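You operate a simulated robot arm through the tools that you are given. There is no shell and no other tool.

Carry out the task below with a simulated robot arm. There is one attempt and no reset: what you move stays moved.

TASK
Scan bottle 637 and load it into cell 11 of the incubator.
Fine: press LOAD before the scan; then shut the drawer and press DONE. Set down upright: what you pick out.

It is judged by the outcome, as a careful person would: the job done as asked, and still so three seconds after it is handed in. It fails if anything else is knocked over, pushed out of place, dropped, spilled or broken.

THE ROBOT
A 7-joint arm with a two-finger parallel gripper, fixed in place. Base frame: the origin is on the floor under the middle of its stand, x ahead of it, y to its left, z up. Units: mm, degrees, N and s.
It reaches about 1479 mm from its shoulder. Its first joint turns from -166.0 to 166.0 degrees. Payload 4.4 kg.
The TCP is the grasp point between the finger pads, 23 mm short of the fingertips. In the tool frame z runs along the fingers and y along their closing line. Largest opening 94 mm; finger width 38, thickness 10; the body of the gripper, 54 by 96 mm, starts 39 mm behind the TCP.
Orientation is that of the tool frame in the base frame, as [roll, pitch, yaw] about the fixed x, y, z axes, in that order (R = Rz(yaw) Ry(pitch) Rx(roll)). With the fingers straight down and closing along the base's y, the tool's x points along the base's -x, its y along +y and its z along -z.

THE INTERFACE
- The arm moves only by the tool play_rows. Its arguments are lists of equal length, an entry for each row: "offset": the shift along the tool's x, y, z in mm, a list of three; "dr": the turn, a rotation vector about the tool's x, y, z in degrees, a list of three. In form: {"offset": [[dx, dy, dz], ...], "dr": [[ax, ay, az], ...]}. A call has 1 to 20 rows; each row shifts and turns the commanded pose from where the row before left it, along the tool's axes as they then stand. "hand" is the finger opening in mm, from 0 to 94, set as the call begins (left out, the last holds). Each row takes 0.2 s and may step no farther than 50 mm and 8.6 degrees from the row before; otherwise, or with a gripper value out of range, the whole call is refused. Where a pose cannot be reached the arm comes as near as it can. A force on the tool above 40 N (or 10 N above the force at the start of the call, whichever is more), or a blocked arm, ends the call early, and 0.2 s more pass. Each finger travels about 72 mm/s and halts on what it meets, pressing with about 22 N; the grip force reading is that of the motor and also rises with nothing between the fingers. The clock runs only during rows and for 0.2 s after the last one: add rows that do not move to give the fingers time. It gives the time, the measured TCP pose, the force on the tool (base axes), the opening and the grip force at its end, in the units of the frame above (readings bear some noise), with the torque about the TCP (base axes, N m) and any sound that the robot's microphone picked up, and new pictures: "show" is both (left out), scene, wrist or none.
- Cameras (640 x 400 px; columns grow to the right, rows downward): "scene" is now at [32.4, 164.9, 1550.2]; the picture's right is [-0.11, -0.99, 0.00], its down [-0.16, 0.02, -0.99] and it looks along [0.98, -0.11, -0.16] (base axes); focal length 216 px, centre (320, 200). "wrist" rides on the gripper at [87, 16, -75] in the tool frame; the picture's right is [-0.18, 0.98, 0.00], its down [-0.58, -0.11, -0.81] and it looks along [-0.79, -0.15, 0.59] (tool axes); focal length 243 px, centre (320, 200). There is no depth. A picture from a camera that has moved, and an enlarged one, comes with that camera's place and axes in the base frame and with its lens. The place of the scene camera against the robot may be out by one fixed shift of up to 12 mm in any direction.
- turn_head(pan, tilt): turns the head with the scene camera to pan (to the left, within 155 degrees either way) and tilt (down, from -29 to 69), counted from straight ahead of the robot. It gives what a move gives, and a new picture of the scene camera.
- close_up(camera, box): a new picture of the part [left, top, right, bottom] of that camera's present view, enlarged. The clock stands still meanwhile.
- sign_off(): hands the job in; it is judged then, once.

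Nothing tells you positions but the pictures and the camera data. Unless the task says otherwise, let go and move clear before handing in.

The tools are called after "Request:" as a command line: name --argument value ..., lists and objects as JSON in quotes. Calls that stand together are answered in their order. play_rows: Moves the arm, as the interface text tells. Its arguments: {"type":"object","properties":{"offset":{"type":"array","items":{"type":"array","items":{"type":"number"}}},"dr":{"type":"array","items":{"type":"array","items":{"type":"number"}}},"hand":{"type":"number"},"show":{"type":"string","enum":["both","scene","wrist","none"]}},"required":["offset","dr"]} The other tools are called the same way: turn_head (pan, tilt) turns the head that bears the scene camera; close_up (camera, box) takes an enlarged picture of a part of a camera's view; sign_off () hands the job in.

At the start:

```text
clock: 0.0
tcp_pos: [619.1, 200.0, 1564.6]
tool_rot: [-179.9, 0.0, -179.9]
ft_force: [1.1, 0.0, -0.8]
wrist_torque: [0.01, 0.01, 0.02]
finger_gap: 94.0
grasp_force: 0.0
head pan, tilt (commanded): [-6.4, 9.4]
```

scene: 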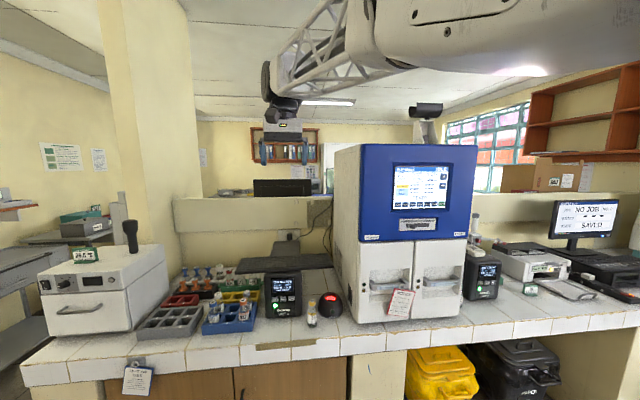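
wrist: 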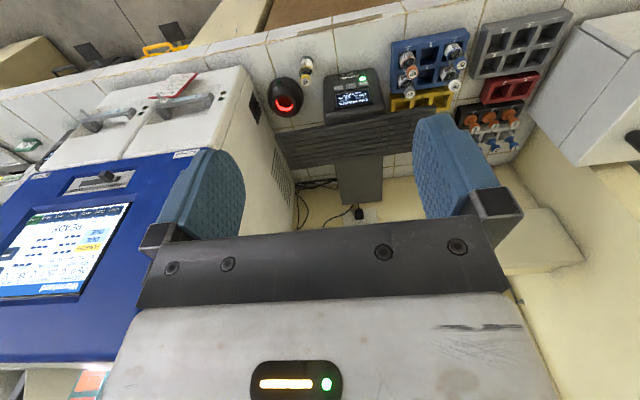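

I see a bench with a blue/white machine, scanner, small terminals, racks of bottles and a white box at the left. I'll look closer at everything before moving.

Request:
close_up --camera "scene" --box '[340, 140, 500, 240]'

Request:
close_up --camera "scene" --box '[340, 230, 500, 330]'

Request:
close_up --camera "scene" --box '[120, 250, 280, 350]'

Request:
close_up --camera "scene" --box '[240, 240, 360, 340]'

Request:
close_up --camera "scene" --box '[440, 190, 640, 315]'

Request:
close_up --camera "scene" --box '[20, 220, 180, 400]'

Request:
close_up --camera "wrist" --box '[250, 20, 580, 200]'

```text
4.00 times, centred on (420, 190) of scene
camera zoom: at [32.4, 164.9, 1550.2], right [-0.11, -0.99, 0.0], down [-0.16, 0.02, -0.99], along [0.98, -0.11, -0.16], focal length 864 px, centre (-80, 240)
```

zoom: 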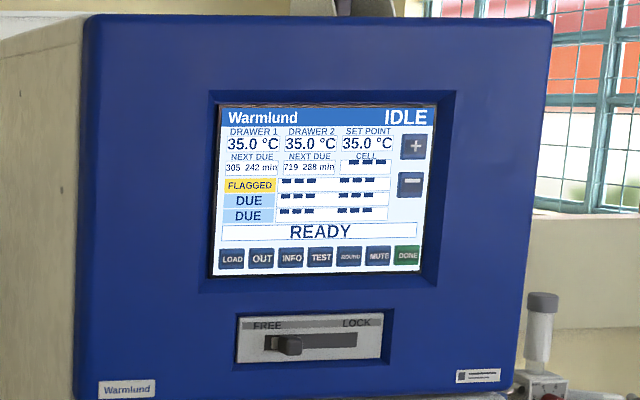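

```text
4.00 times, centred on (420, 280) of scene
camera zoom: at [32.4, 164.9, 1550.2], right [-0.11, -0.99, 0.0], down [-0.16, 0.02, -0.99], along [0.98, -0.11, -0.16], focal length 864 px, centre (-80, -120)
```

zoom: 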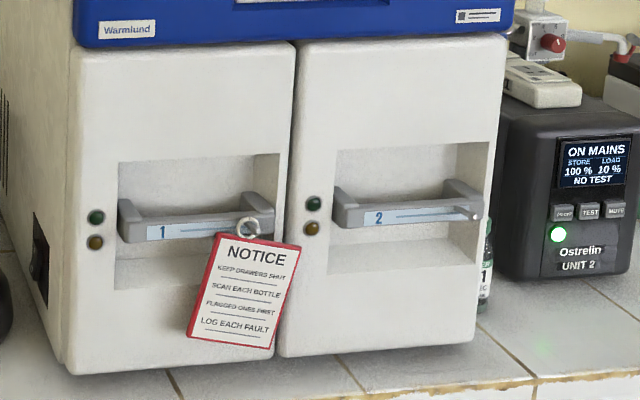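

```text
4.00 times, centred on (200, 300) of scene
camera zoom: at [32.4, 164.9, 1550.2], right [-0.11, -0.99, 0.0], down [-0.16, 0.02, -0.99], along [0.98, -0.11, -0.16], focal length 864 px, centre (800, -200)
```

zoom: 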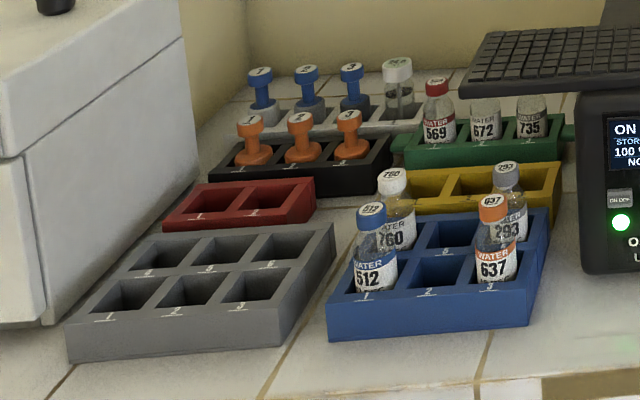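

```text
4.00 times, centred on (300, 290) of scene
camera zoom: at [32.4, 164.9, 1550.2], right [-0.11, -0.99, 0.0], down [-0.16, 0.02, -0.99], along [0.98, -0.11, -0.16], focal length 864 px, centre (400, -160)
```

zoom: 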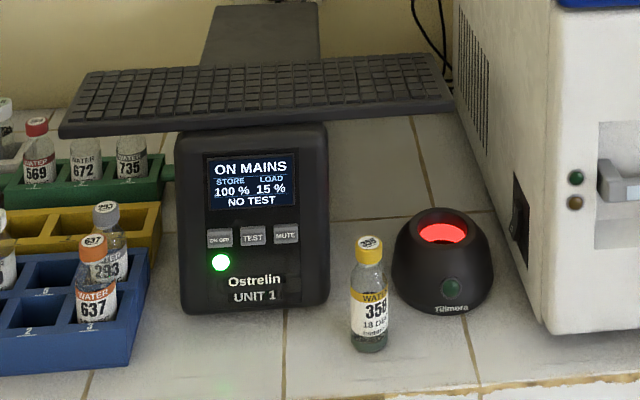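

```text
3.20 times, centred on (540, 252) of scene
camera zoom: at [32.4, 164.9, 1550.2], right [-0.11, -0.99, 0.0], down [-0.16, 0.02, -0.99], along [0.98, -0.11, -0.16], focal length 691 px, centre (-384, 32)
```

zoom: 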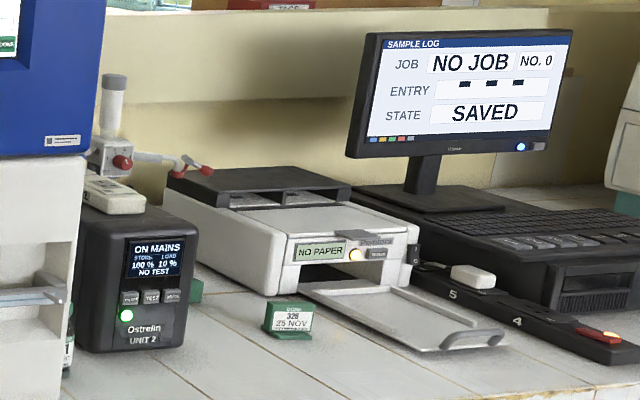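

```text
2.22 times, centred on (100, 310) of scene
camera zoom: at [32.4, 164.9, 1550.2], right [-0.11, -0.99, 0.0], down [-0.16, 0.02, -0.99], along [0.98, -0.11, -0.16], focal length 480 px, centre (809, -44)
```

zoom: 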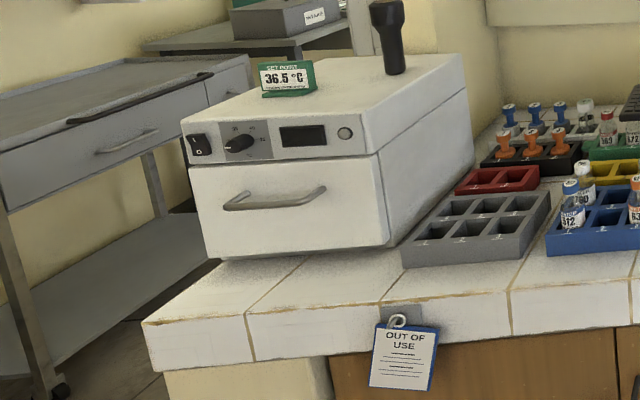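

```text
1.94 times, centred on (415, 110) of wrist
camera zoom: at [532.3, 215.6, 1638.0], right [0.18, 0.98, 0.0], down [0.58, -0.11, 0.81], along [0.79, -0.15, -0.59], focal length 470 px, centre (136, 374)
```

zoom: 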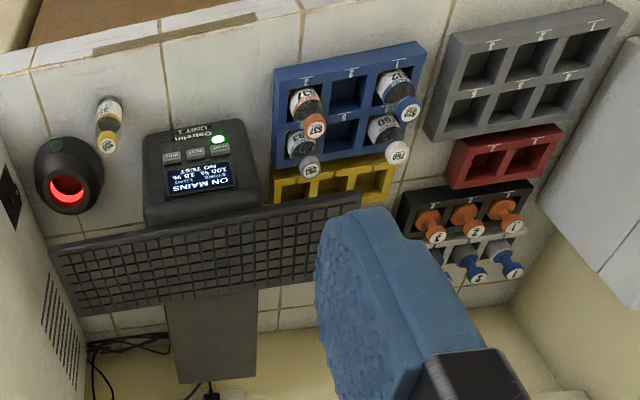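

The scanner, the blue rack with 637 in slot 3, and the incubator "Warmlund" (IDLE, latch at FREE) are visible. I'll take more close-ups from both cameras to triangulate positions.

Request:
close_up --camera "wrist" --box '[0, 140, 220, 360]'

Request:
close_up --camera "wrist" --box '[370, 20, 530, 120]'

Request:
close_up --camera "wrist" --box '[30, 40, 270, 190]'

Request:
close_up --camera "scene" --box '[200, 280, 264, 340]'

Request:
close_up --camera "scene" --box '[390, 155, 460, 215]'

Request:
close_up --camera "scene" --box '[350, 265, 480, 325]'

```text
1.82 times, centred on (110, 250) of wrist
camera zoom: at [532.3, 215.6, 1638.0], right [0.18, 0.98, 0.0], down [0.58, -0.11, 0.81], along [0.79, -0.15, -0.59], focal length 441 px, centre (702, 109)
```

zoom: 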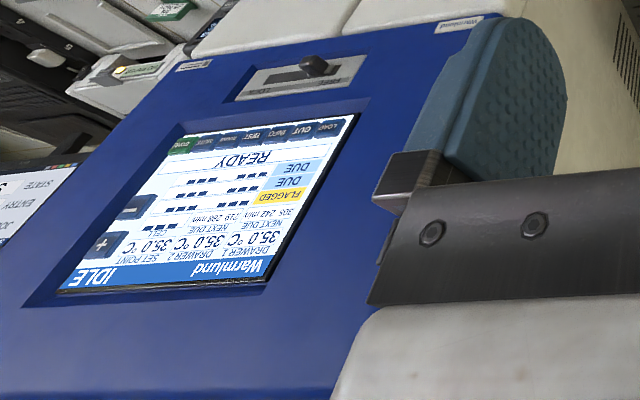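

```text
4.00 times, centred on (450, 70) of wrist
camera zoom: at [532.3, 215.6, 1638.0], right [0.18, 0.98, 0.0], down [0.58, -0.11, 0.81], along [0.79, -0.15, -0.59], focal length 970 px, centre (-200, 720)
```

zoom: 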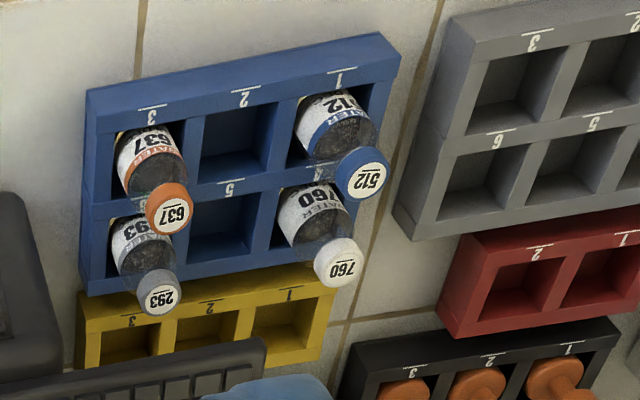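

```text
2.67 times, centred on (150, 115) of wrist
camera zoom: at [532.3, 215.6, 1638.0], right [0.18, 0.98, 0.0], down [0.58, -0.11, 0.81], along [0.79, -0.15, -0.59], focal length 647 px, centre (773, 427)
```

zoom: 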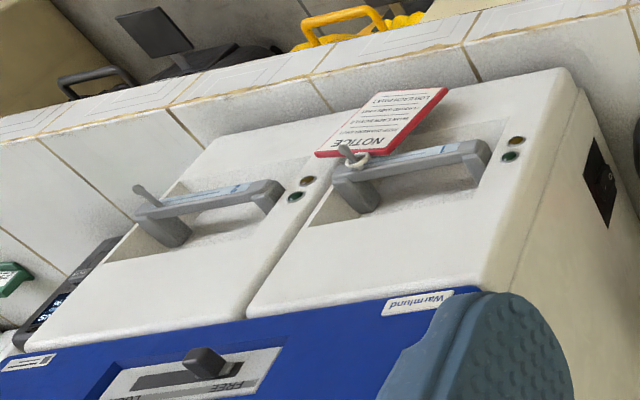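

```text
6.67 times, centred on (232, 310) of scene
camera zoom: at [32.4, 164.9, 1550.2], right [-0.11, -0.99, 0.0], down [-0.16, 0.02, -0.99], along [0.98, -0.11, -0.16], focal length 1440 px, centre (907, -533)
```

zoom: 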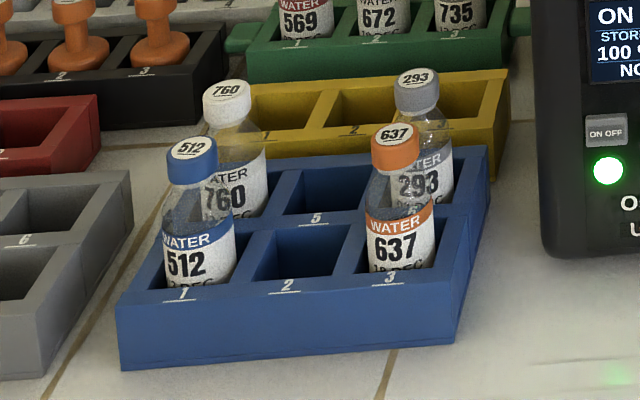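

```text
6.67 times, centred on (425, 185) of scene
camera zoom: at [32.4, 164.9, 1550.2], right [-0.11, -0.99, 0.0], down [-0.16, 0.02, -0.99], along [0.98, -0.11, -0.16], focal length 1440 px, centre (-380, 300)
```

zoom: 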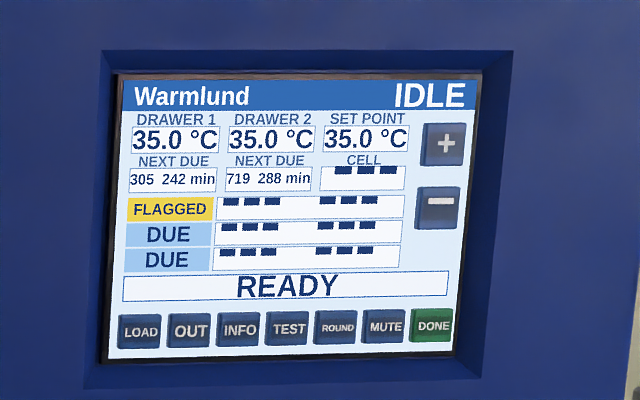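

```text
4.92 times, centred on (415, 295) of scene
camera zoom: at [32.4, 164.9, 1550.2], right [-0.11, -0.99, 0.0], down [-0.16, 0.02, -0.99], along [0.98, -0.11, -0.16], focal length 1064 px, centre (-148, -268)
```

zoom: 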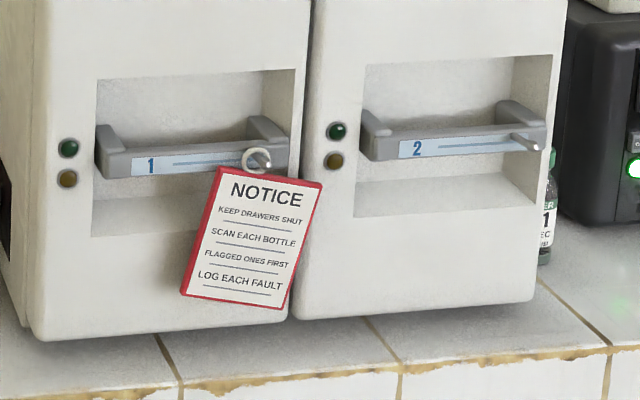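

Bottle 637 (orange cap) is at roughly [888, 395, 988] cap top, and the LOAD button at about [826, -225, 1393]. I'll look at the fingertips in the scene camera to calibrate its shift.

Request:
close_up --camera "scene" --box '[245, 110, 325, 170]'

Request:
close_up --camera "scene" --box '[290, 280, 350, 330]'

```text
6.67 times, centred on (285, 140) of scene
camera zoom: at [32.4, 164.9, 1550.2], right [-0.11, -0.99, 0.0], down [-0.16, 0.02, -0.99], along [0.98, -0.11, -0.16], focal length 1440 px, centre (553, 600)
```

zoom: 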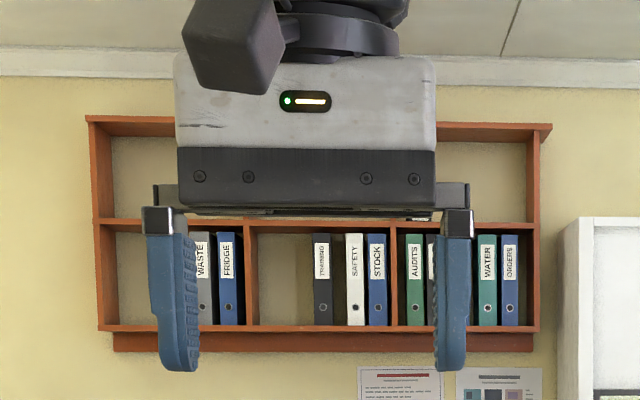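

```text
8.00 times, centred on (320, 305) of scene
camera zoom: at [32.4, 164.9, 1550.2], right [-0.11, -0.99, 0.0], down [-0.16, 0.02, -0.99], along [0.98, -0.11, -0.16], focal length 1728 px, centre (320, -640)
```

zoom: 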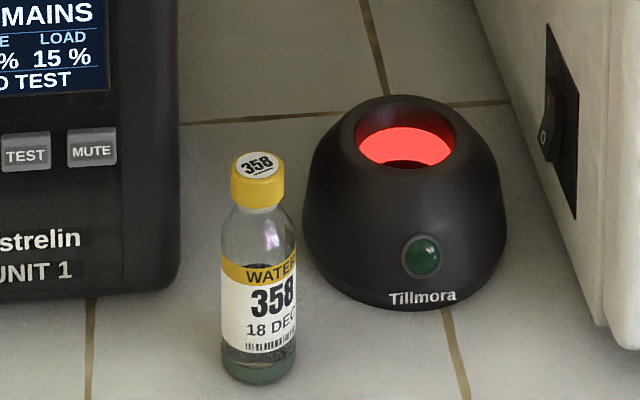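

I've calibrated the scene camera: it sits at about [36, 171, 1546]. That puts the 637 cap at ~[898, 401, 980], the scanner window at ~[967, 16, 913], and a black overhanging panel at z≈1090. I'll lower the wrist camera in free air to inspect the bottles and scanner.

Request:
play_rows --offset '[[0, 0, 45], [0, 0, 45], [0, 0, 45], [0, 0, 45], [0, 0, 45], [0, 0, 45], [0, 0, 45], [0, 0, 45], [0, 0, 40]]' --dr '[[0, 0, 0], [0, 0, 0], [0, 0, 0], [0, 0, 0], [0, 0, 0], [0, 0, 0], [0, 0, 0], [0, 0, 0], [0, 0, 0]]'

```text
clock: 2.0
tcp_pos: [619.6, 200.2, 1162.1]
tool_rot: [180.0, 0.2, 180.0]
ft_force: [0.0, 0.0, -0.4]
wrist_torque: [0.0, -0.01, -0.02]
finger_gap: 94.0
grasp_force: 0.1
head pan, tilt (commanded): [-6.4, 9.4]
camera scene: at [32.3, 164.9, 1550.2], right [-0.11, -0.99, 0.0], down [-0.16, 0.02, -0.99], along [0.98, -0.11, -0.16], focal length 216 px, centre (320, 200)
camera wrist: at [532.6, 216.2, 1236.8], right [0.18, 0.98, 0.0], down [0.58, -0.11, 0.81], along [0.79, -0.15, -0.59], focal length 243 px, centre (320, 200)
```

scene: 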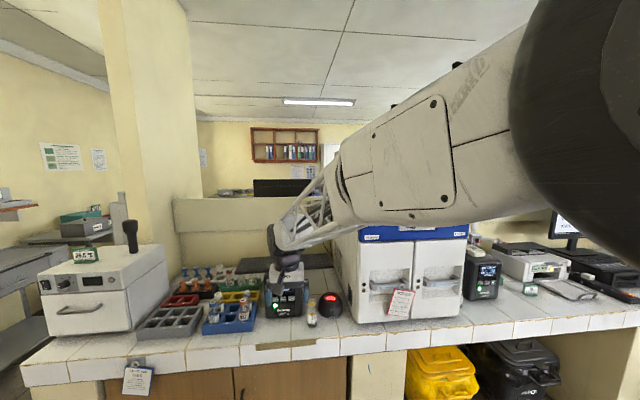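
wrist: 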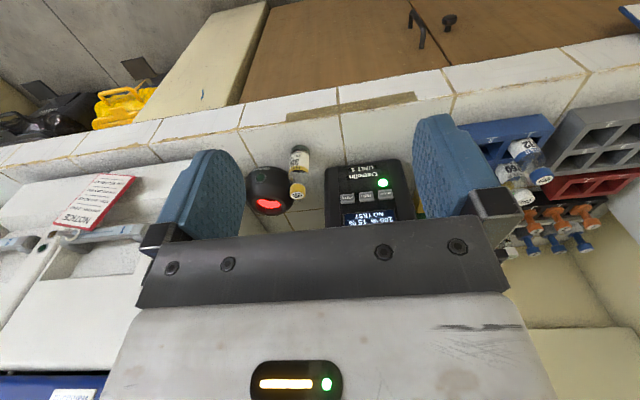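

Request:
close_up --camera "wrist" --box '[235, 130, 335, 220]'

Request:
close_up --camera "wrist" --box '[440, 100, 640, 225]'

Request:
close_up --camera "wrist" --box '[0, 150, 180, 290]'

Request:
close_up --camera "scene" --box '[250, 220, 360, 330]'

```text
4.44 times, centred on (285, 175) of wrist
camera zoom: at [532.6, 216.2, 1236.8], right [0.18, 0.98, 0.0], down [0.58, -0.11, 0.81], along [0.79, -0.15, -0.59], focal length 1078 px, centre (476, 311)
```

zoom: 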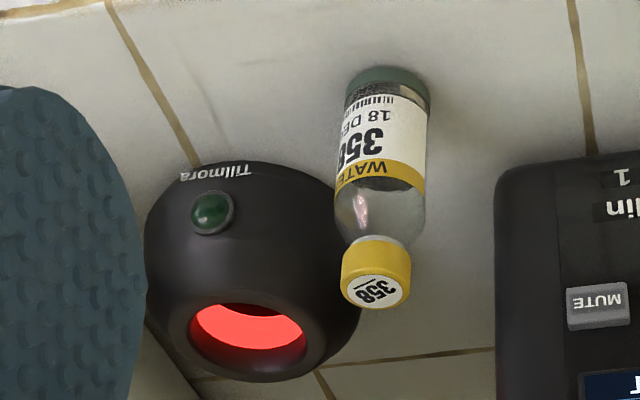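

```text
3.20 times, centred on (540, 162) of wrist
camera zoom: at [532.6, 216.2, 1236.8], right [0.18, 0.98, 0.0], down [0.58, -0.11, 0.81], along [0.79, -0.15, -0.59], focal length 776 px, centre (-384, 320)
```

zoom: 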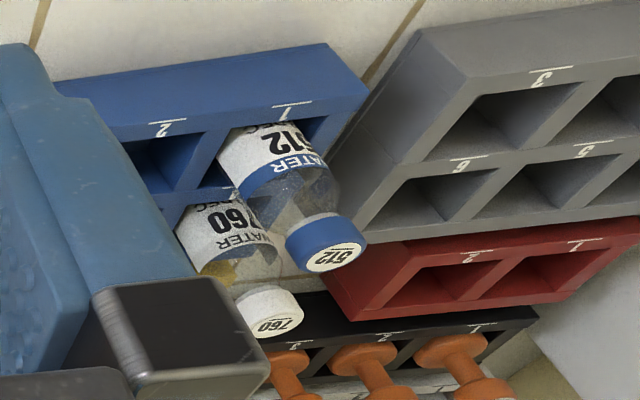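

```text
2.86 times, centred on (90, 220) of wrist
camera zoom: at [532.6, 216.2, 1236.8], right [0.18, 0.98, 0.0], down [0.58, -0.11, 0.81], along [0.79, -0.15, -0.59], focal length 693 px, centre (977, 143)
```

zoom: 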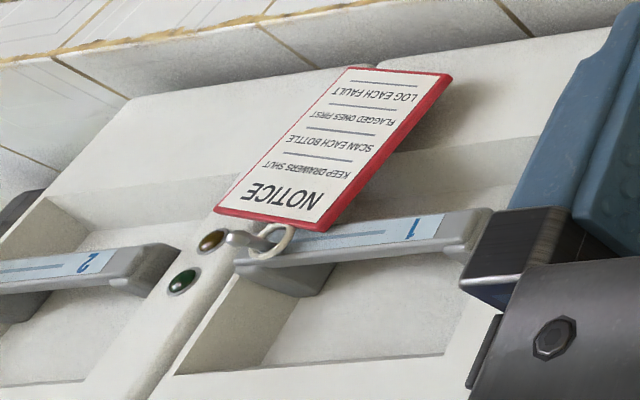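

```text
3.64 times, centred on (305, 275) of scene
camera zoom: at [32.3, 164.9, 1550.2], right [-0.11, -0.99, 0.0], down [-0.16, 0.02, -0.99], along [0.98, -0.11, -0.16], focal length 786 px, centre (374, -73)
```

zoom: 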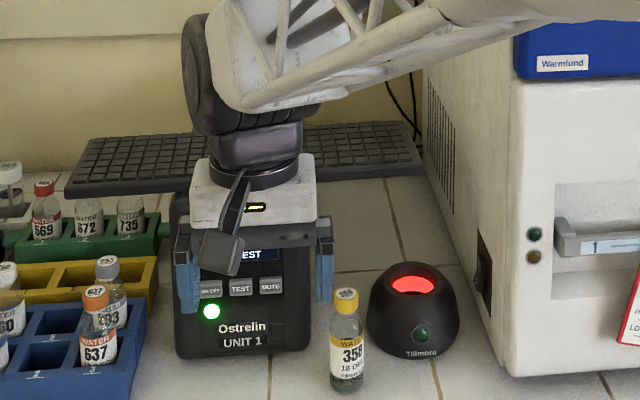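

The scanner's window faces mostly upward, and bottle labels carry the barcode at the bottom of the front. I'll move the wrist camera sideways to get a clear look at the blue rack and 637's label.

Request:
play_rows --offset '[[-11.2, 40, -5.2], [-11.2, 40, -5.2], [-11.2, 40, -5.2], [-11.2, 40, -5.2], [-11.2, 40, -5.2], [-11.2, 40, -5.2]]' --dr '[[0, 0, 0], [0, 0, 0], [0, 0, 0], [0, 0, 0], [0, 0, 0], [0, 0, 0]]'

```text
clock: 3.4
tcp_pos: [685.3, 438.5, 1196.3]
tool_rot: [-180.0, 0.1, -180.0]
ft_force: [0.0, 0.2, -0.6]
wrist_torque: [-0.08, 0.03, -0.05]
finger_gap: 94.0
grasp_force: 0.1
head pan, tilt (commanded): [-6.4, 9.4]
camera scene: at [32.3, 164.8, 1550.2], right [-0.11, -0.99, 0.0], down [-0.16, 0.02, -0.99], along [0.98, -0.11, -0.16], focal length 216 px, centre (320, 200)
camera wrist: at [598.1, 454.3, 1269.3], right [0.18, 0.98, 0.0], down [0.58, -0.11, 0.81], along [0.79, -0.15, -0.59], focal length 243 px, centre (320, 200)
```

scene: 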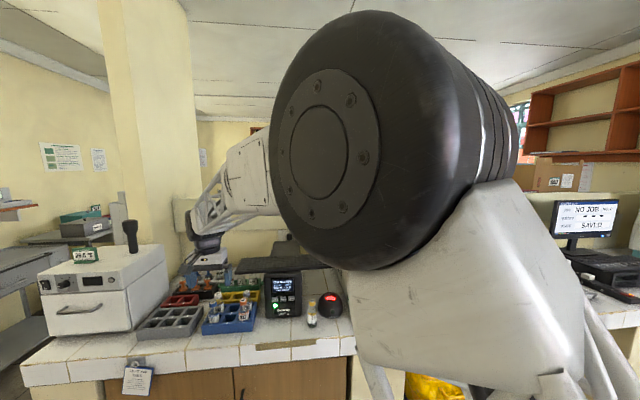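
wrist: 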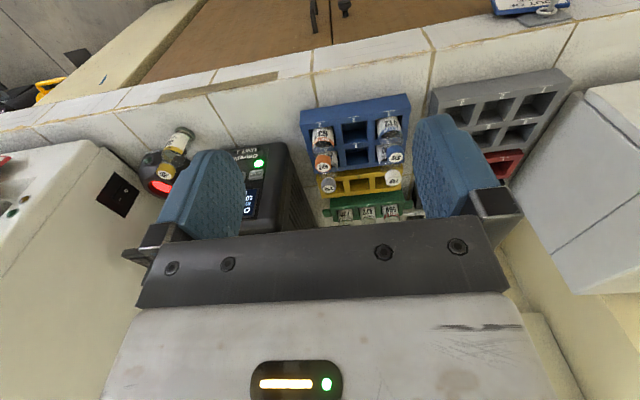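

Request:
close_up --camera "wrist" --box '[295, 90, 415, 225]'

Request:
close_up --camera "wrist" --box '[300, 110, 350, 200]'

Request:
close_up --camera "scene" --box '[200, 230, 360, 330]'

Request:
close_up --camera "wrist" --box '[130, 120, 210, 200]'

```text
2.96 times, centred on (355, 158) of wrist
camera zoom: at [598.1, 454.3, 1269.3], right [0.18, 0.98, 0.0], down [0.58, -0.11, 0.81], along [0.79, -0.15, -0.59], focal length 719 px, centre (216, 326)
```

zoom: 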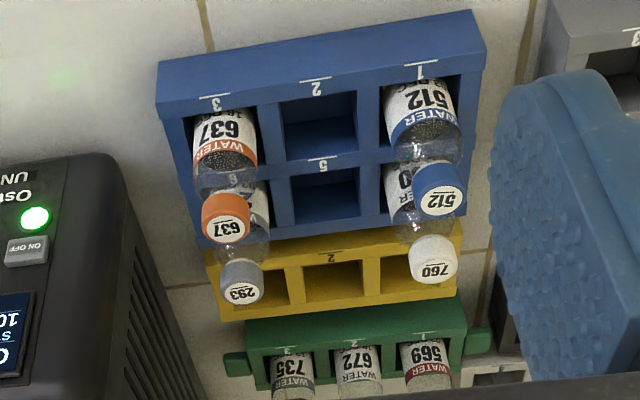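

```text
4.44 times, centred on (325, 155) of wrist
camera zoom: at [598.1, 454.3, 1269.3], right [0.18, 0.98, 0.0], down [0.58, -0.11, 0.81], along [0.79, -0.15, -0.59], focal length 1078 px, centre (298, 400)
```

zoom: 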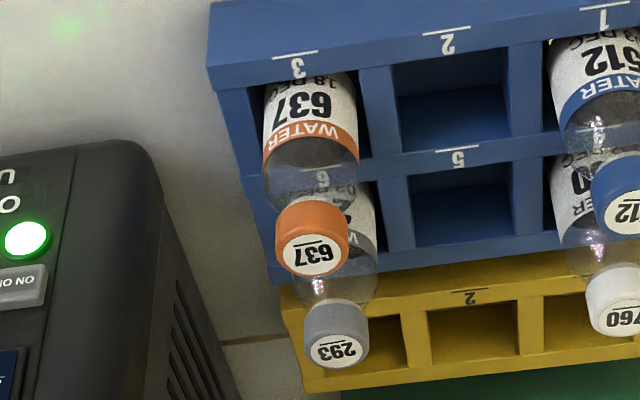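

```text
4.00 times, centred on (280, 280) of scene
camera zoom: at [32.3, 164.8, 1550.2], right [-0.11, -0.99, 0.0], down [-0.16, 0.02, -0.99], along [0.98, -0.11, -0.16], focal length 864 px, centre (480, -120)
```

zoom: 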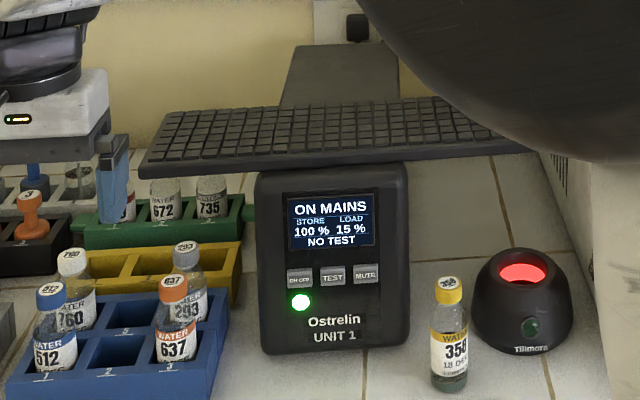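

```text
5.00 times, centred on (170, 160) of wrist
camera zoom: at [598.1, 454.3, 1269.3], right [0.18, 0.98, 0.0], down [0.58, -0.11, 0.81], along [0.79, -0.15, -0.59], focal length 1213 px, centre (1070, 400)
```

zoom: 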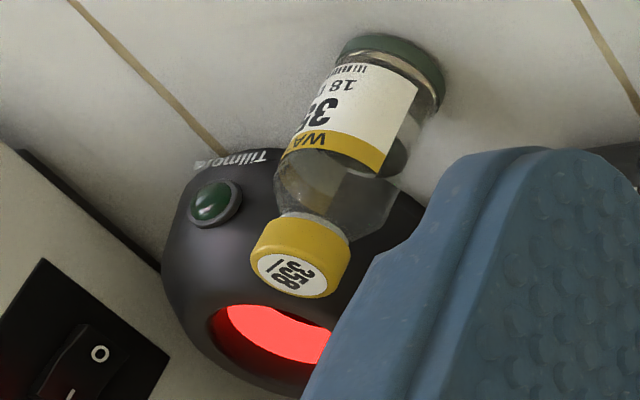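

637 stands at about [898, 403] with its cap top at z≈980, the rack top is z≈900, and neighbour 293 is ~58 mm behind it. Next I'll close the fingers and turn the tool to point forward (+x), staying in free air, to go press LOAD.

Request:
play_rows --offset '[[0, 0, 0], [0, 0, 0], [0, 0, 0], [0, 0, 0], [0, 0, 0], [0, 0, 0], [0, 0, 0], [0, 0, 0], [0, 0, 0], [0, 0, 0], [0, 0, 0]]' --dr '[[0, -8.2, 0], [0, -8.2, 0], [0, -8.2, 0], [0, -8.2, 0], [0, -8.2, 0], [0, -8.2, 0], [0, -8.2, 0], [0, -8.2, 0], [0, -8.2, 0], [0, -8.2, 0], [0, -8.0, 0]]' --hand 0

```text
clock: 5.8
tcp_pos: [686.9, 440.0, 1196.1]
tool_rot: [3.7, 89.7, 3.9]
ft_force: [-0.7, 1.2, 1.5]
wrist_torque: [-0.03, 0.05, -0.02]
finger_gap: 0.4
grasp_force: 21.6
head pan, tilt (commanded): [-6.4, 9.4]
camera scene: at [32.4, 164.9, 1550.2], right [-0.11, -0.99, 0.0], down [-0.16, 0.02, -0.99], along [0.98, -0.11, -0.16], focal length 216 px, centre (320, 200)
camera wrist: at [612.9, 455.5, 1109.1], right [0.0, 0.98, 0.18], down [-0.81, -0.11, 0.58], along [0.59, -0.15, 0.8], focal length 243 px, centre (320, 200)
```

scene: 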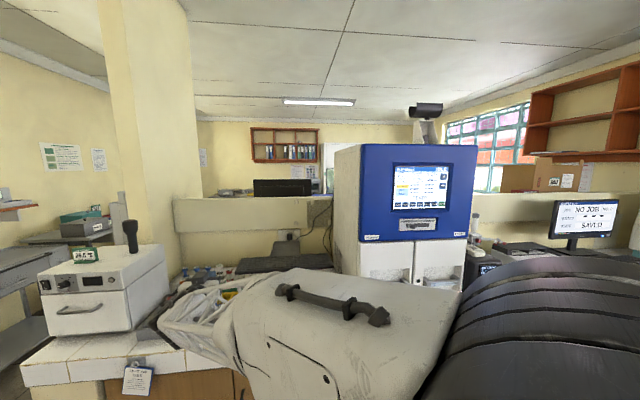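
wrist: 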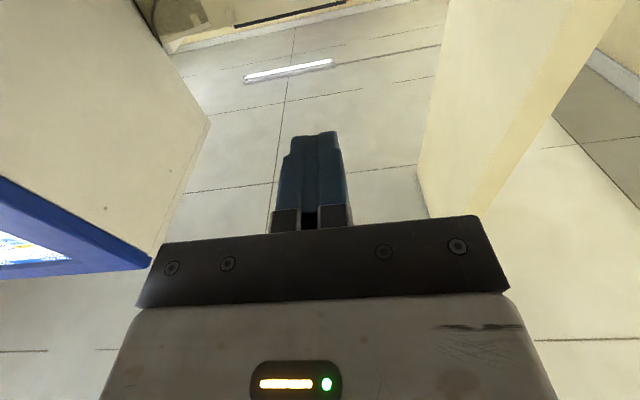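

The tool now points forward. I'll translate across in front of the incubator to face the LOAD button at about [831, -227, 1389], staying well clear of the face.

Request:
play_rows --offset '[[-13.8, -47.5, 0], [-13.8, -47.5, 0], [-13.8, -47.5, 0], [-13.8, -47.5, 0], [-13.8, -47.5, 0], [-13.8, -47.5, 0], [-13.8, -47.5, 0], [-13.8, -47.5, 0], [-13.8, -47.5, 0], [-13.8, -47.5, 0], [-13.8, -47.5, 0], [-13.8, -47.5, 0], [-13.8, -47.5, 0], [-13.6, -49.5, 0]]' --dr '[[0, 0, 0], [0, 0, 0], [0, 0, 0], [0, 0, 0], [0, 0, 0], [0, 0, 0], [0, 0, 0], [0, 0, 0], [0, 0, 0], [0, 0, 0], [0, 0, 0], [0, 0, 0], [0, 0, 0], [0, 0, 0]]'

```text
refused: row 14 steps farther than a row can; nothing moved
```

Request:
play_rows --offset '[[-13.8, -47.6, 0], [-13.8, -47.6, 0], [-13.8, -47.6, 0], [-13.8, -47.6, 0], [-13.8, -47.6, 0], [-13.8, -47.6, 0], [-13.8, -47.6, 0], [-13.8, -47.6, 0], [-13.8, -47.6, 0], [-13.8, -47.6, 0], [-13.8, -47.6, 0], [-13.8, -47.6, 0], [-13.8, -47.6, 0], [-13.6, -47.6, 0]]' --dr '[[0, 0, 0], [0, 0, 0], [0, 0, 0], [0, 0, 0], [0, 0, 0], [0, 0, 0], [0, 0, 0], [0, 0, 0], [0, 0, 0], [0, 0, 0], [0, 0, 0], [0, 0, 0], [0, 0, 0], [0, 0, 0]]'

```text
clock: 8.8
tcp_pos: [674.7, -222.1, 1396.6]
tool_rot: [-22.5, 88.9, -22.4]
ft_force: [2.6, -1.6, -3.6]
wrist_torque: [-0.01, -0.27, 0.1]
finger_gap: 0.2
grasp_force: 21.9
out of reach, approached as far as the arm can: row 10, 11
head pan, tilt (commanded): [-6.4, 9.4]
camera scene: at [32.9, 164.7, 1550.2], right [-0.11, -0.99, 0.0], down [-0.16, 0.02, -0.99], along [0.98, -0.11, -0.16], focal length 216 px, centre (320, 200)
camera wrist: at [601.9, -206.2, 1309.3], right [0.0, 0.98, 0.18], down [-0.82, -0.1, 0.57], along [0.58, -0.14, 0.8], focal length 243 px, centre (320, 200)
```

scene: 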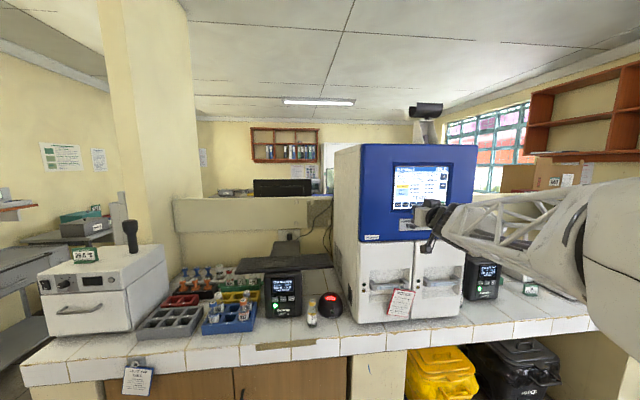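
wrist: 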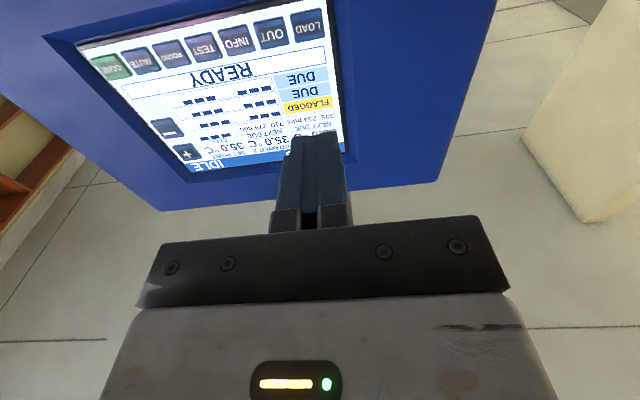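

The tool faces the screen. I'll let the arm settle a moment and re-check the pose, zooming in on the screen to locate LOAD.

Request:
play_rows --offset '[[0, 0, 0], [0, 0, 0]]' --dr '[[0, 0, 0], [0, 0, 0]]'

Request:
close_up --camera "wrist" --box '[70, 0, 370, 190]'

Request:
close_up --camera "scene" --box '[380, 150, 480, 250]'

```text
clock: 9.4
tcp_pos: [684.0, -225.5, 1388.2]
tool_rot: [-9.0, 89.9, -9.1]
ft_force: [-0.2, -0.4, -0.2]
wrist_torque: [-0.05, 0.0, -0.01]
finger_gap: 0.3
grasp_force: 22.1
head pan, tilt (commanded): [-6.4, 9.4]
camera scene: at [32.4, 164.9, 1550.2], right [-0.11, -0.99, 0.0], down [-0.16, 0.02, -0.99], along [0.98, -0.11, -0.16], focal length 216 px, centre (320, 200)
camera wrist: at [607.9, -208.6, 1299.7], right [0.0, 0.98, 0.18], down [-0.81, -0.11, 0.58], along [0.59, -0.15, 0.79], focal length 243 px, centre (320, 200)
```

scene: 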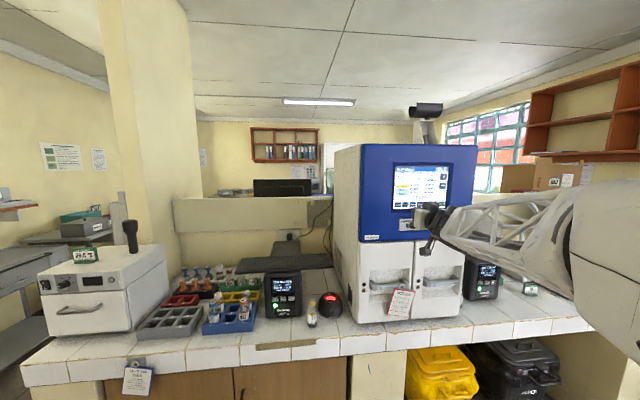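
wrist: 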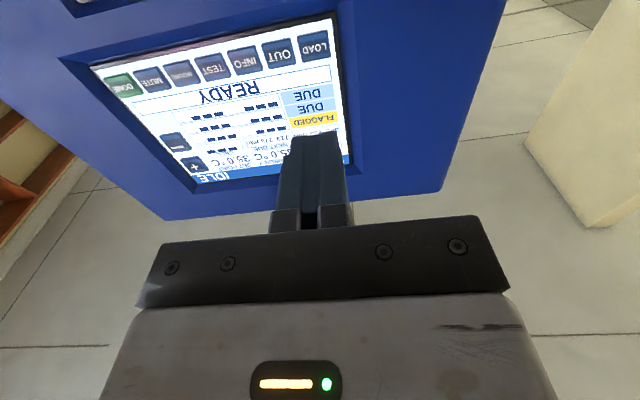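

```text
2.11 times, centred on (220, 95) of wrist
camera zoom: at [607.9, -208.6, 1299.7], right [0.0, 0.98, 0.18], down [-0.81, -0.11, 0.58], along [0.59, -0.15, 0.79], focal length 511 px, centre (530, 421)
```

zoom: 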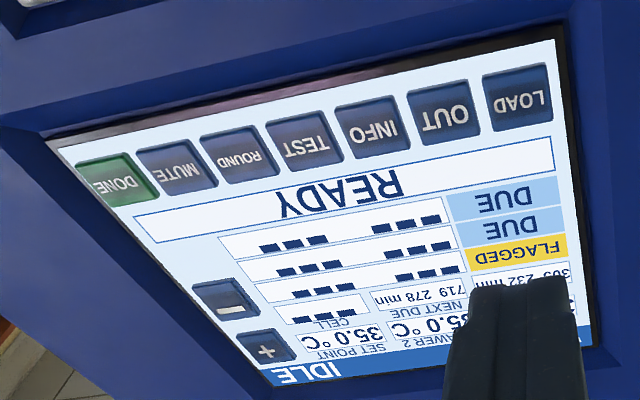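

```text
4.00 times, centred on (430, 200) of scene
camera zoom: at [32.4, 164.9, 1550.2], right [-0.11, -0.99, 0.0], down [-0.16, 0.02, -0.99], along [0.98, -0.11, -0.16], focal length 864 px, centre (-120, 200)
```

zoom: 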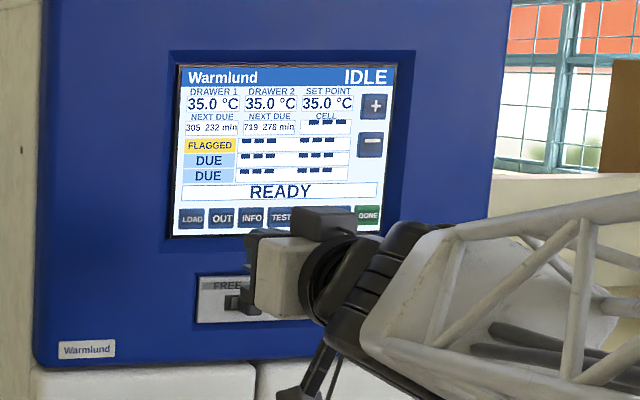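

LOAD triangulates to about [833, -229, 1387] and the tool is centred close to it. I'll advance most of the way, then touch in small steps.

Request:
play_rows --offset '[[1.2, -3.5, 25], [0, 0, 30], [0, 0, 30], [0, 0, 15], [0, 0, 0]]' --dr '[[0, 0, 0], [0, 0, 0], [0, 0, 0], [0, 0, 0], [0, 0, 0]]'

Request:
close_up --camera "wrist" --box '[200, 60, 400, 240]'

```text
clock: 10.6
tcp_pos: [786.3, -229.5, 1388.4]
tool_rot: [-10.9, 89.9, -10.9]
ft_force: [0.0, 0.4, -0.4]
wrist_torque: [0.01, 0.0, -0.02]
finger_gap: 0.0
grasp_force: 22.4
head pan, tilt (commanded): [-6.4, 9.4]
camera scene: at [32.4, 164.9, 1550.2], right [-0.11, -0.99, 0.0], down [-0.16, 0.02, -0.99], along [0.98, -0.11, -0.16], focal length 216 px, centre (320, 200)
camera wrist: at [711.8, -213.6, 1300.6], right [0.0, 0.98, 0.18], down [-0.81, -0.11, 0.58], along [0.59, -0.15, 0.79], focal length 243 px, centre (320, 200)
```

scene: 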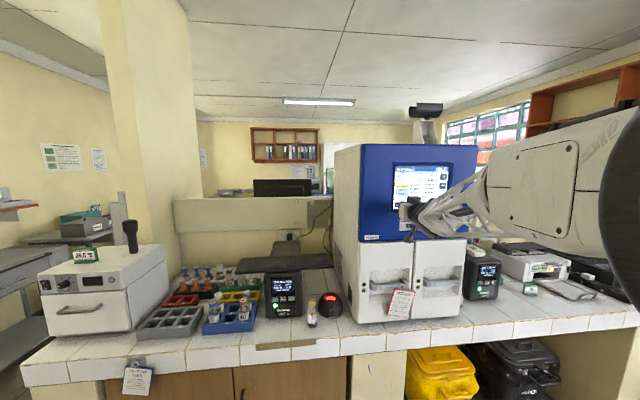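
wrist: 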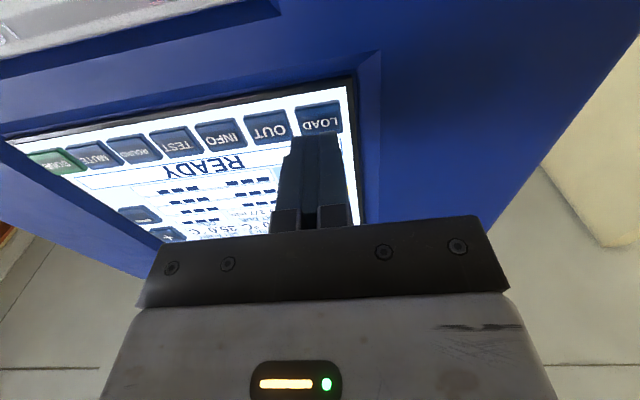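

```text
2.22 times, centred on (300, 150) of wrist
camera zoom: at [711.8, -213.6, 1300.6], right [0.0, 0.98, 0.18], down [-0.81, -0.11, 0.58], along [0.59, -0.15, 0.79], focal length 539 px, centre (364, 311)
```

zoom: 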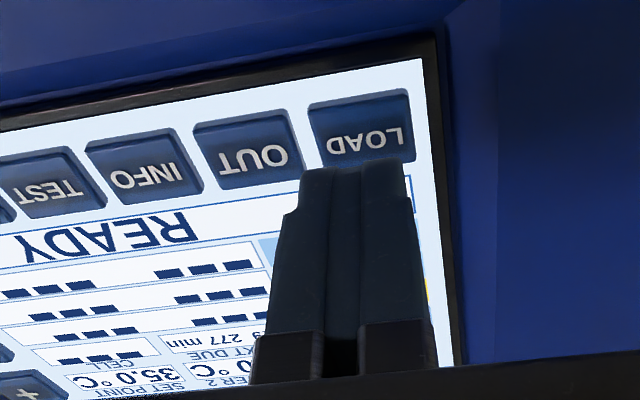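

The tip is lined up on LOAD with about 25 mm to go. I'll press forward in small steps, watching force and sound.

Request:
play_rows --offset '[[0, 0, 12], [0, 0, 5], [0, 0, 3], [0, 0, 2.5], [0, 0, 2.5]]' --dr '[[0, 0, 0], [0, 0, 0], [0, 0, 0], [0, 0, 0], [0, 0, 0]]'

Request:
close_up --camera "scene" --box '[380, 150, 480, 250]'

Request:
close_up --camera "wrist" --box '[200, 60, 400, 240]'

```text
clock: 11.8
tcp_pos: [811.0, -228.8, 1389.3]
tool_rot: [-19.8, 89.9, -19.8]
ft_force: [-2.7, -0.5, 0.4]
wrist_torque: [0.02, -0.01, -0.04]
finger_gap: 0.0
grasp_force: 22.3
head pan, tilt (commanded): [-6.4, 9.4]
heard: click
camera scene: at [32.3, 164.9, 1550.2], right [-0.11, -0.99, 0.0], down [-0.16, 0.02, -0.99], along [0.98, -0.11, -0.16], focal length 216 px, centre (320, 200)
camera wrist: at [736.1, -213.8, 1300.4], right [0.0, 0.98, 0.18], down [-0.81, -0.11, 0.58], along [0.59, -0.15, 0.79], focal length 243 px, centre (320, 200)
```

scene: 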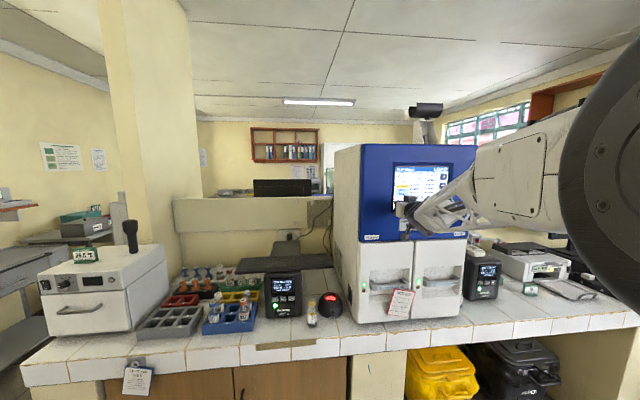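
wrist: 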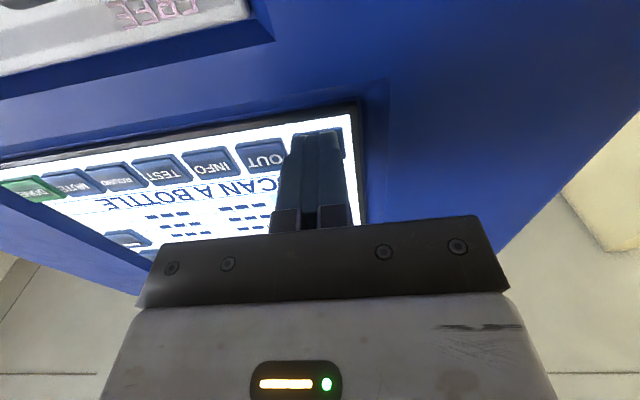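

```text
4.00 times, centred on (430, 200) of scene
camera zoom: at [32.3, 164.9, 1550.2], right [-0.11, -0.99, 0.0], down [-0.16, 0.02, -0.99], along [0.98, -0.11, -0.16], focal length 864 px, centre (-120, 200)
```

zoom: 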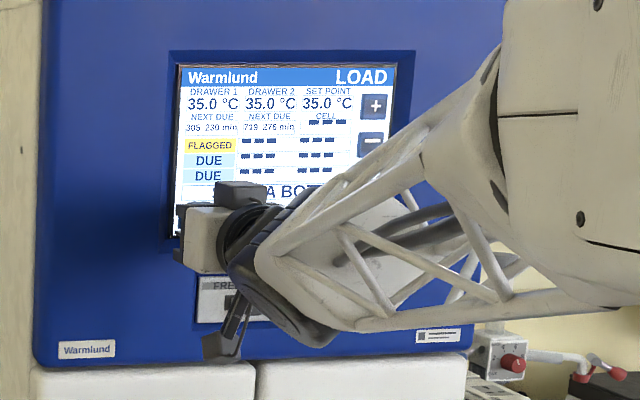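

```text
2.22 times, centred on (300, 150) of wrist
camera zoom: at [736.1, -213.8, 1300.4], right [0.0, 0.98, 0.18], down [-0.81, -0.11, 0.58], along [0.59, -0.15, 0.79], focal length 539 px, centre (364, 311)
```

zoom: 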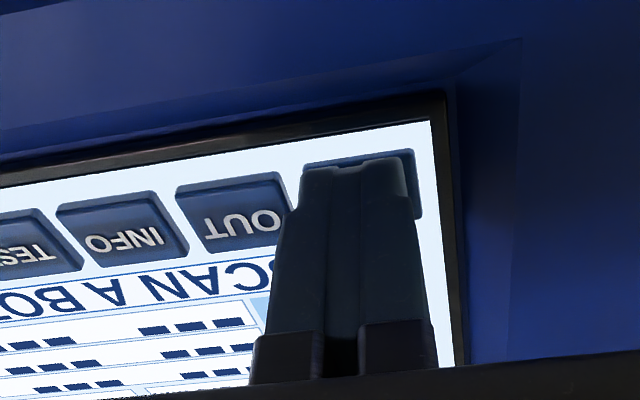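

LOAD is registered: the screen shows "LOAD … SCAN A BOTTLE" after the click. I'll back away and rotate the tool to 20° off vertical for the bottle pick.

Request:
play_rows --offset '[[0, 0, -40], [0, 0, -40], [0, 0, -41], [0, 0, 0], [0, 0, 0], [0, 0, 0], [0, 0, 0], [0, 0, 0], [0, 0, 0], [0, 0, 0], [0, 0, 0], [0, 0, 0], [0, 0, 0]]' --dr '[[0, 0, 0], [0, 0, 0], [0, 0, 0], [0, 7.78, 0], [0, 7.78, 0], [0, 7.78, 0], [0, 7.78, 0], [0, 7.78, 0], [0, 7.78, 0], [0, 7.78, 0], [0, 7.78, 0], [0, 7.78, 0], [0, 0, 0]]'

Request:
close_up --camera "scene" --box '[380, 150, 480, 220]'

```text
clock: 14.6
tcp_pos: [690.7, -230.3, 1387.9]
tool_rot: [-180.0, 35.6, 179.9]
ft_force: [-0.8, 0.5, -0.7]
wrist_torque: [0.0, 0.0, -0.04]
finger_gap: 0.0
grasp_force: 22.2
out of reach, approached as far as the arm can: row 11, 12
head pan, tilt (commanded): [-6.4, 9.4]
camera scene: at [32.4, 164.9, 1550.2], right [-0.11, -0.99, 0.0], down [-0.16, 0.02, -0.99], along [0.98, -0.11, -0.16], focal length 216 px, centre (320, 200)
camera wrist: at [576.1, -215.0, 1396.9], right [0.15, 0.98, 0.11], down [0.0, -0.11, 0.99], along [0.99, -0.15, -0.02], focal length 243 px, centre (320, 200)
```

scene: 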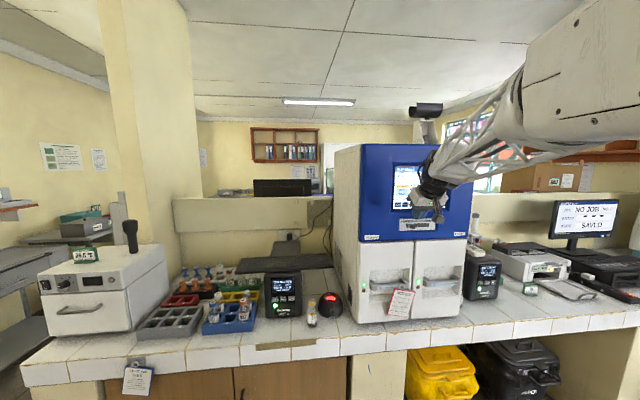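
wrist: 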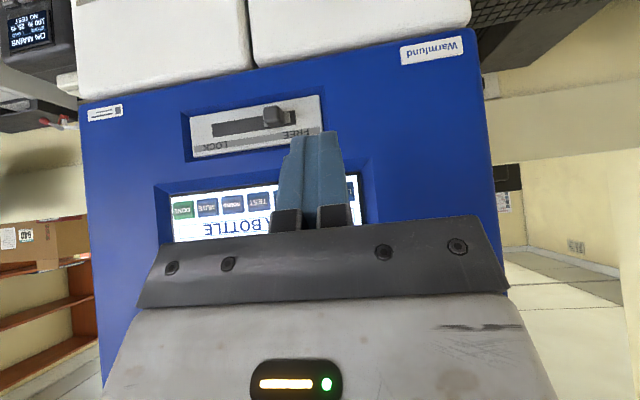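

```text
5.71 times, centred on (430, 185) of scene
camera zoom: at [32.4, 164.9, 1550.2], right [-0.11, -0.99, 0.0], down [-0.16, 0.02, -0.99], along [0.98, -0.11, -0.16], focal length 1235 px, centre (-309, 286)
```

zoom: 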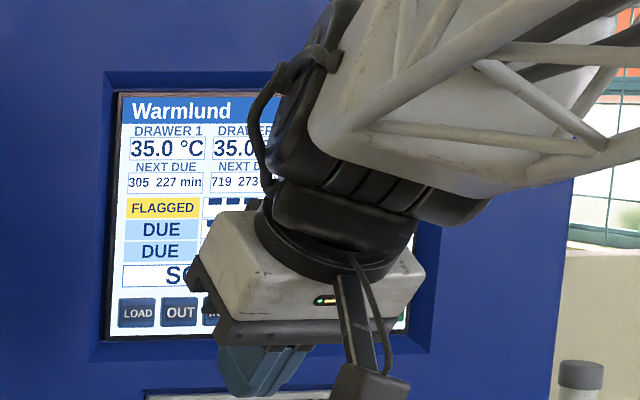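

The arm stopped at a 35.6° tilt there, probably a wrist limit at this height. I'll move on toward the bottle side, lower down, and check the pose.

Request:
play_rows --offset '[[-0.63, 45.1, 10.8], [-0.63, 45.1, 10.8], [-0.63, 45.1, 10.8], [-0.63, 45.1, 10.8], [-0.63, 45.1, 10.8], [-0.63, 45.1, 10.8], [-0.63, 45.1, 10.8], [-0.63, 45.1, 10.8], [-0.63, 45.1, 10.8], [-0.63, 45.1, 10.8], [-0.63, 45.1, 10.8], [-0.63, 45.1, 10.8], [-0.63, 45.1, 10.8], [-0.63, 45.1, 10.8], [0, 0, 0]]' --dr '[[0, 0, 0], [0, 0, 0], [0, 0, 0], [0, 0, 0], [0, 0, 0], [0, 0, 0], [0, 0, 0], [0, 0, 0], [0, 0, 0], [0, 0, 0], [0, 0, 0], [0, 0, 0], [0, 0, 0], [0, 0, 0], [0, 0, 0]]' --hand 94

Request:
close_up --camera "scene" --box '[380, 150, 480, 220]'

```text
clock: 17.8
tcp_pos: [695.0, -196.9, 1378.5]
tool_rot: [179.7, 35.7, 179.9]
ft_force: [0.2, 0.1, 0.7]
wrist_torque: [0.01, -0.02, 0.0]
finger_gap: 94.0
grasp_force: 0.1
out of reach, approached as far as the arm can: row 1, 2, 3, 4, 5, 6, 7, 8, 9, 10, 11, 12, 13, 14
head pan, tilt (commanded): [-6.4, 9.4]
camera scene: at [32.4, 164.9, 1550.2], right [-0.11, -0.99, 0.0], down [-0.16, 0.02, -0.99], along [0.98, -0.11, -0.16], focal length 216 px, centre (320, 200)
camera wrist: at [581.5, -182.0, 1387.8], right [0.15, 0.98, 0.11], down [0.0, -0.11, 0.99], along [0.99, -0.15, -0.02], focal length 243 px, centre (320, 200)
```

scene: 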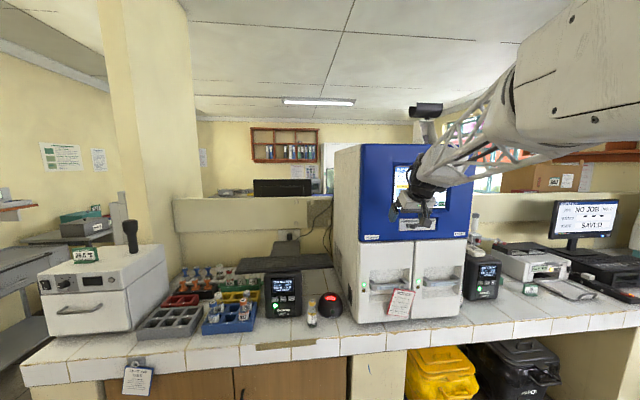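
wrist: 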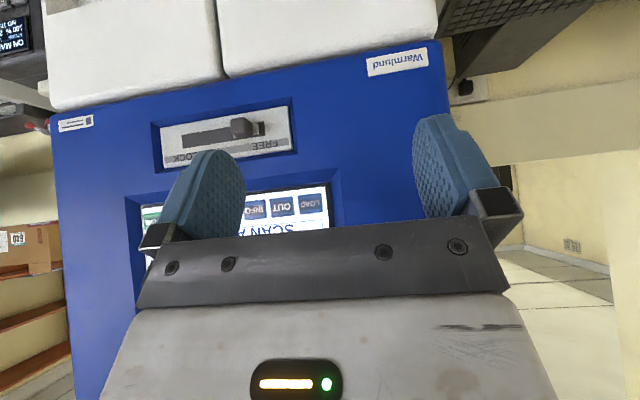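

```text
5.71 times, centred on (430, 185) of scene
camera zoom: at [32.4, 164.9, 1550.2], right [-0.11, -0.99, 0.0], down [-0.16, 0.02, -0.99], along [0.98, -0.11, -0.16], focal length 1235 px, centre (-309, 286)
```

zoom: 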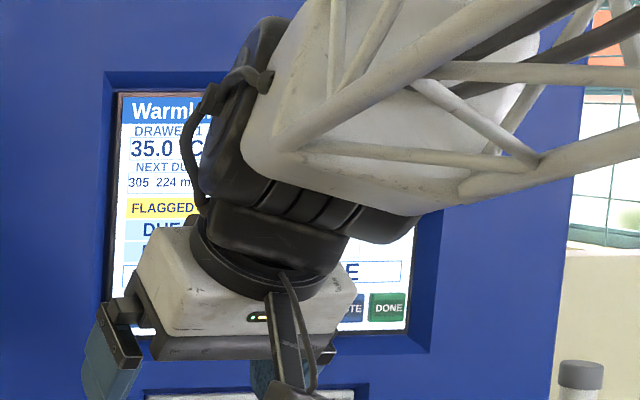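

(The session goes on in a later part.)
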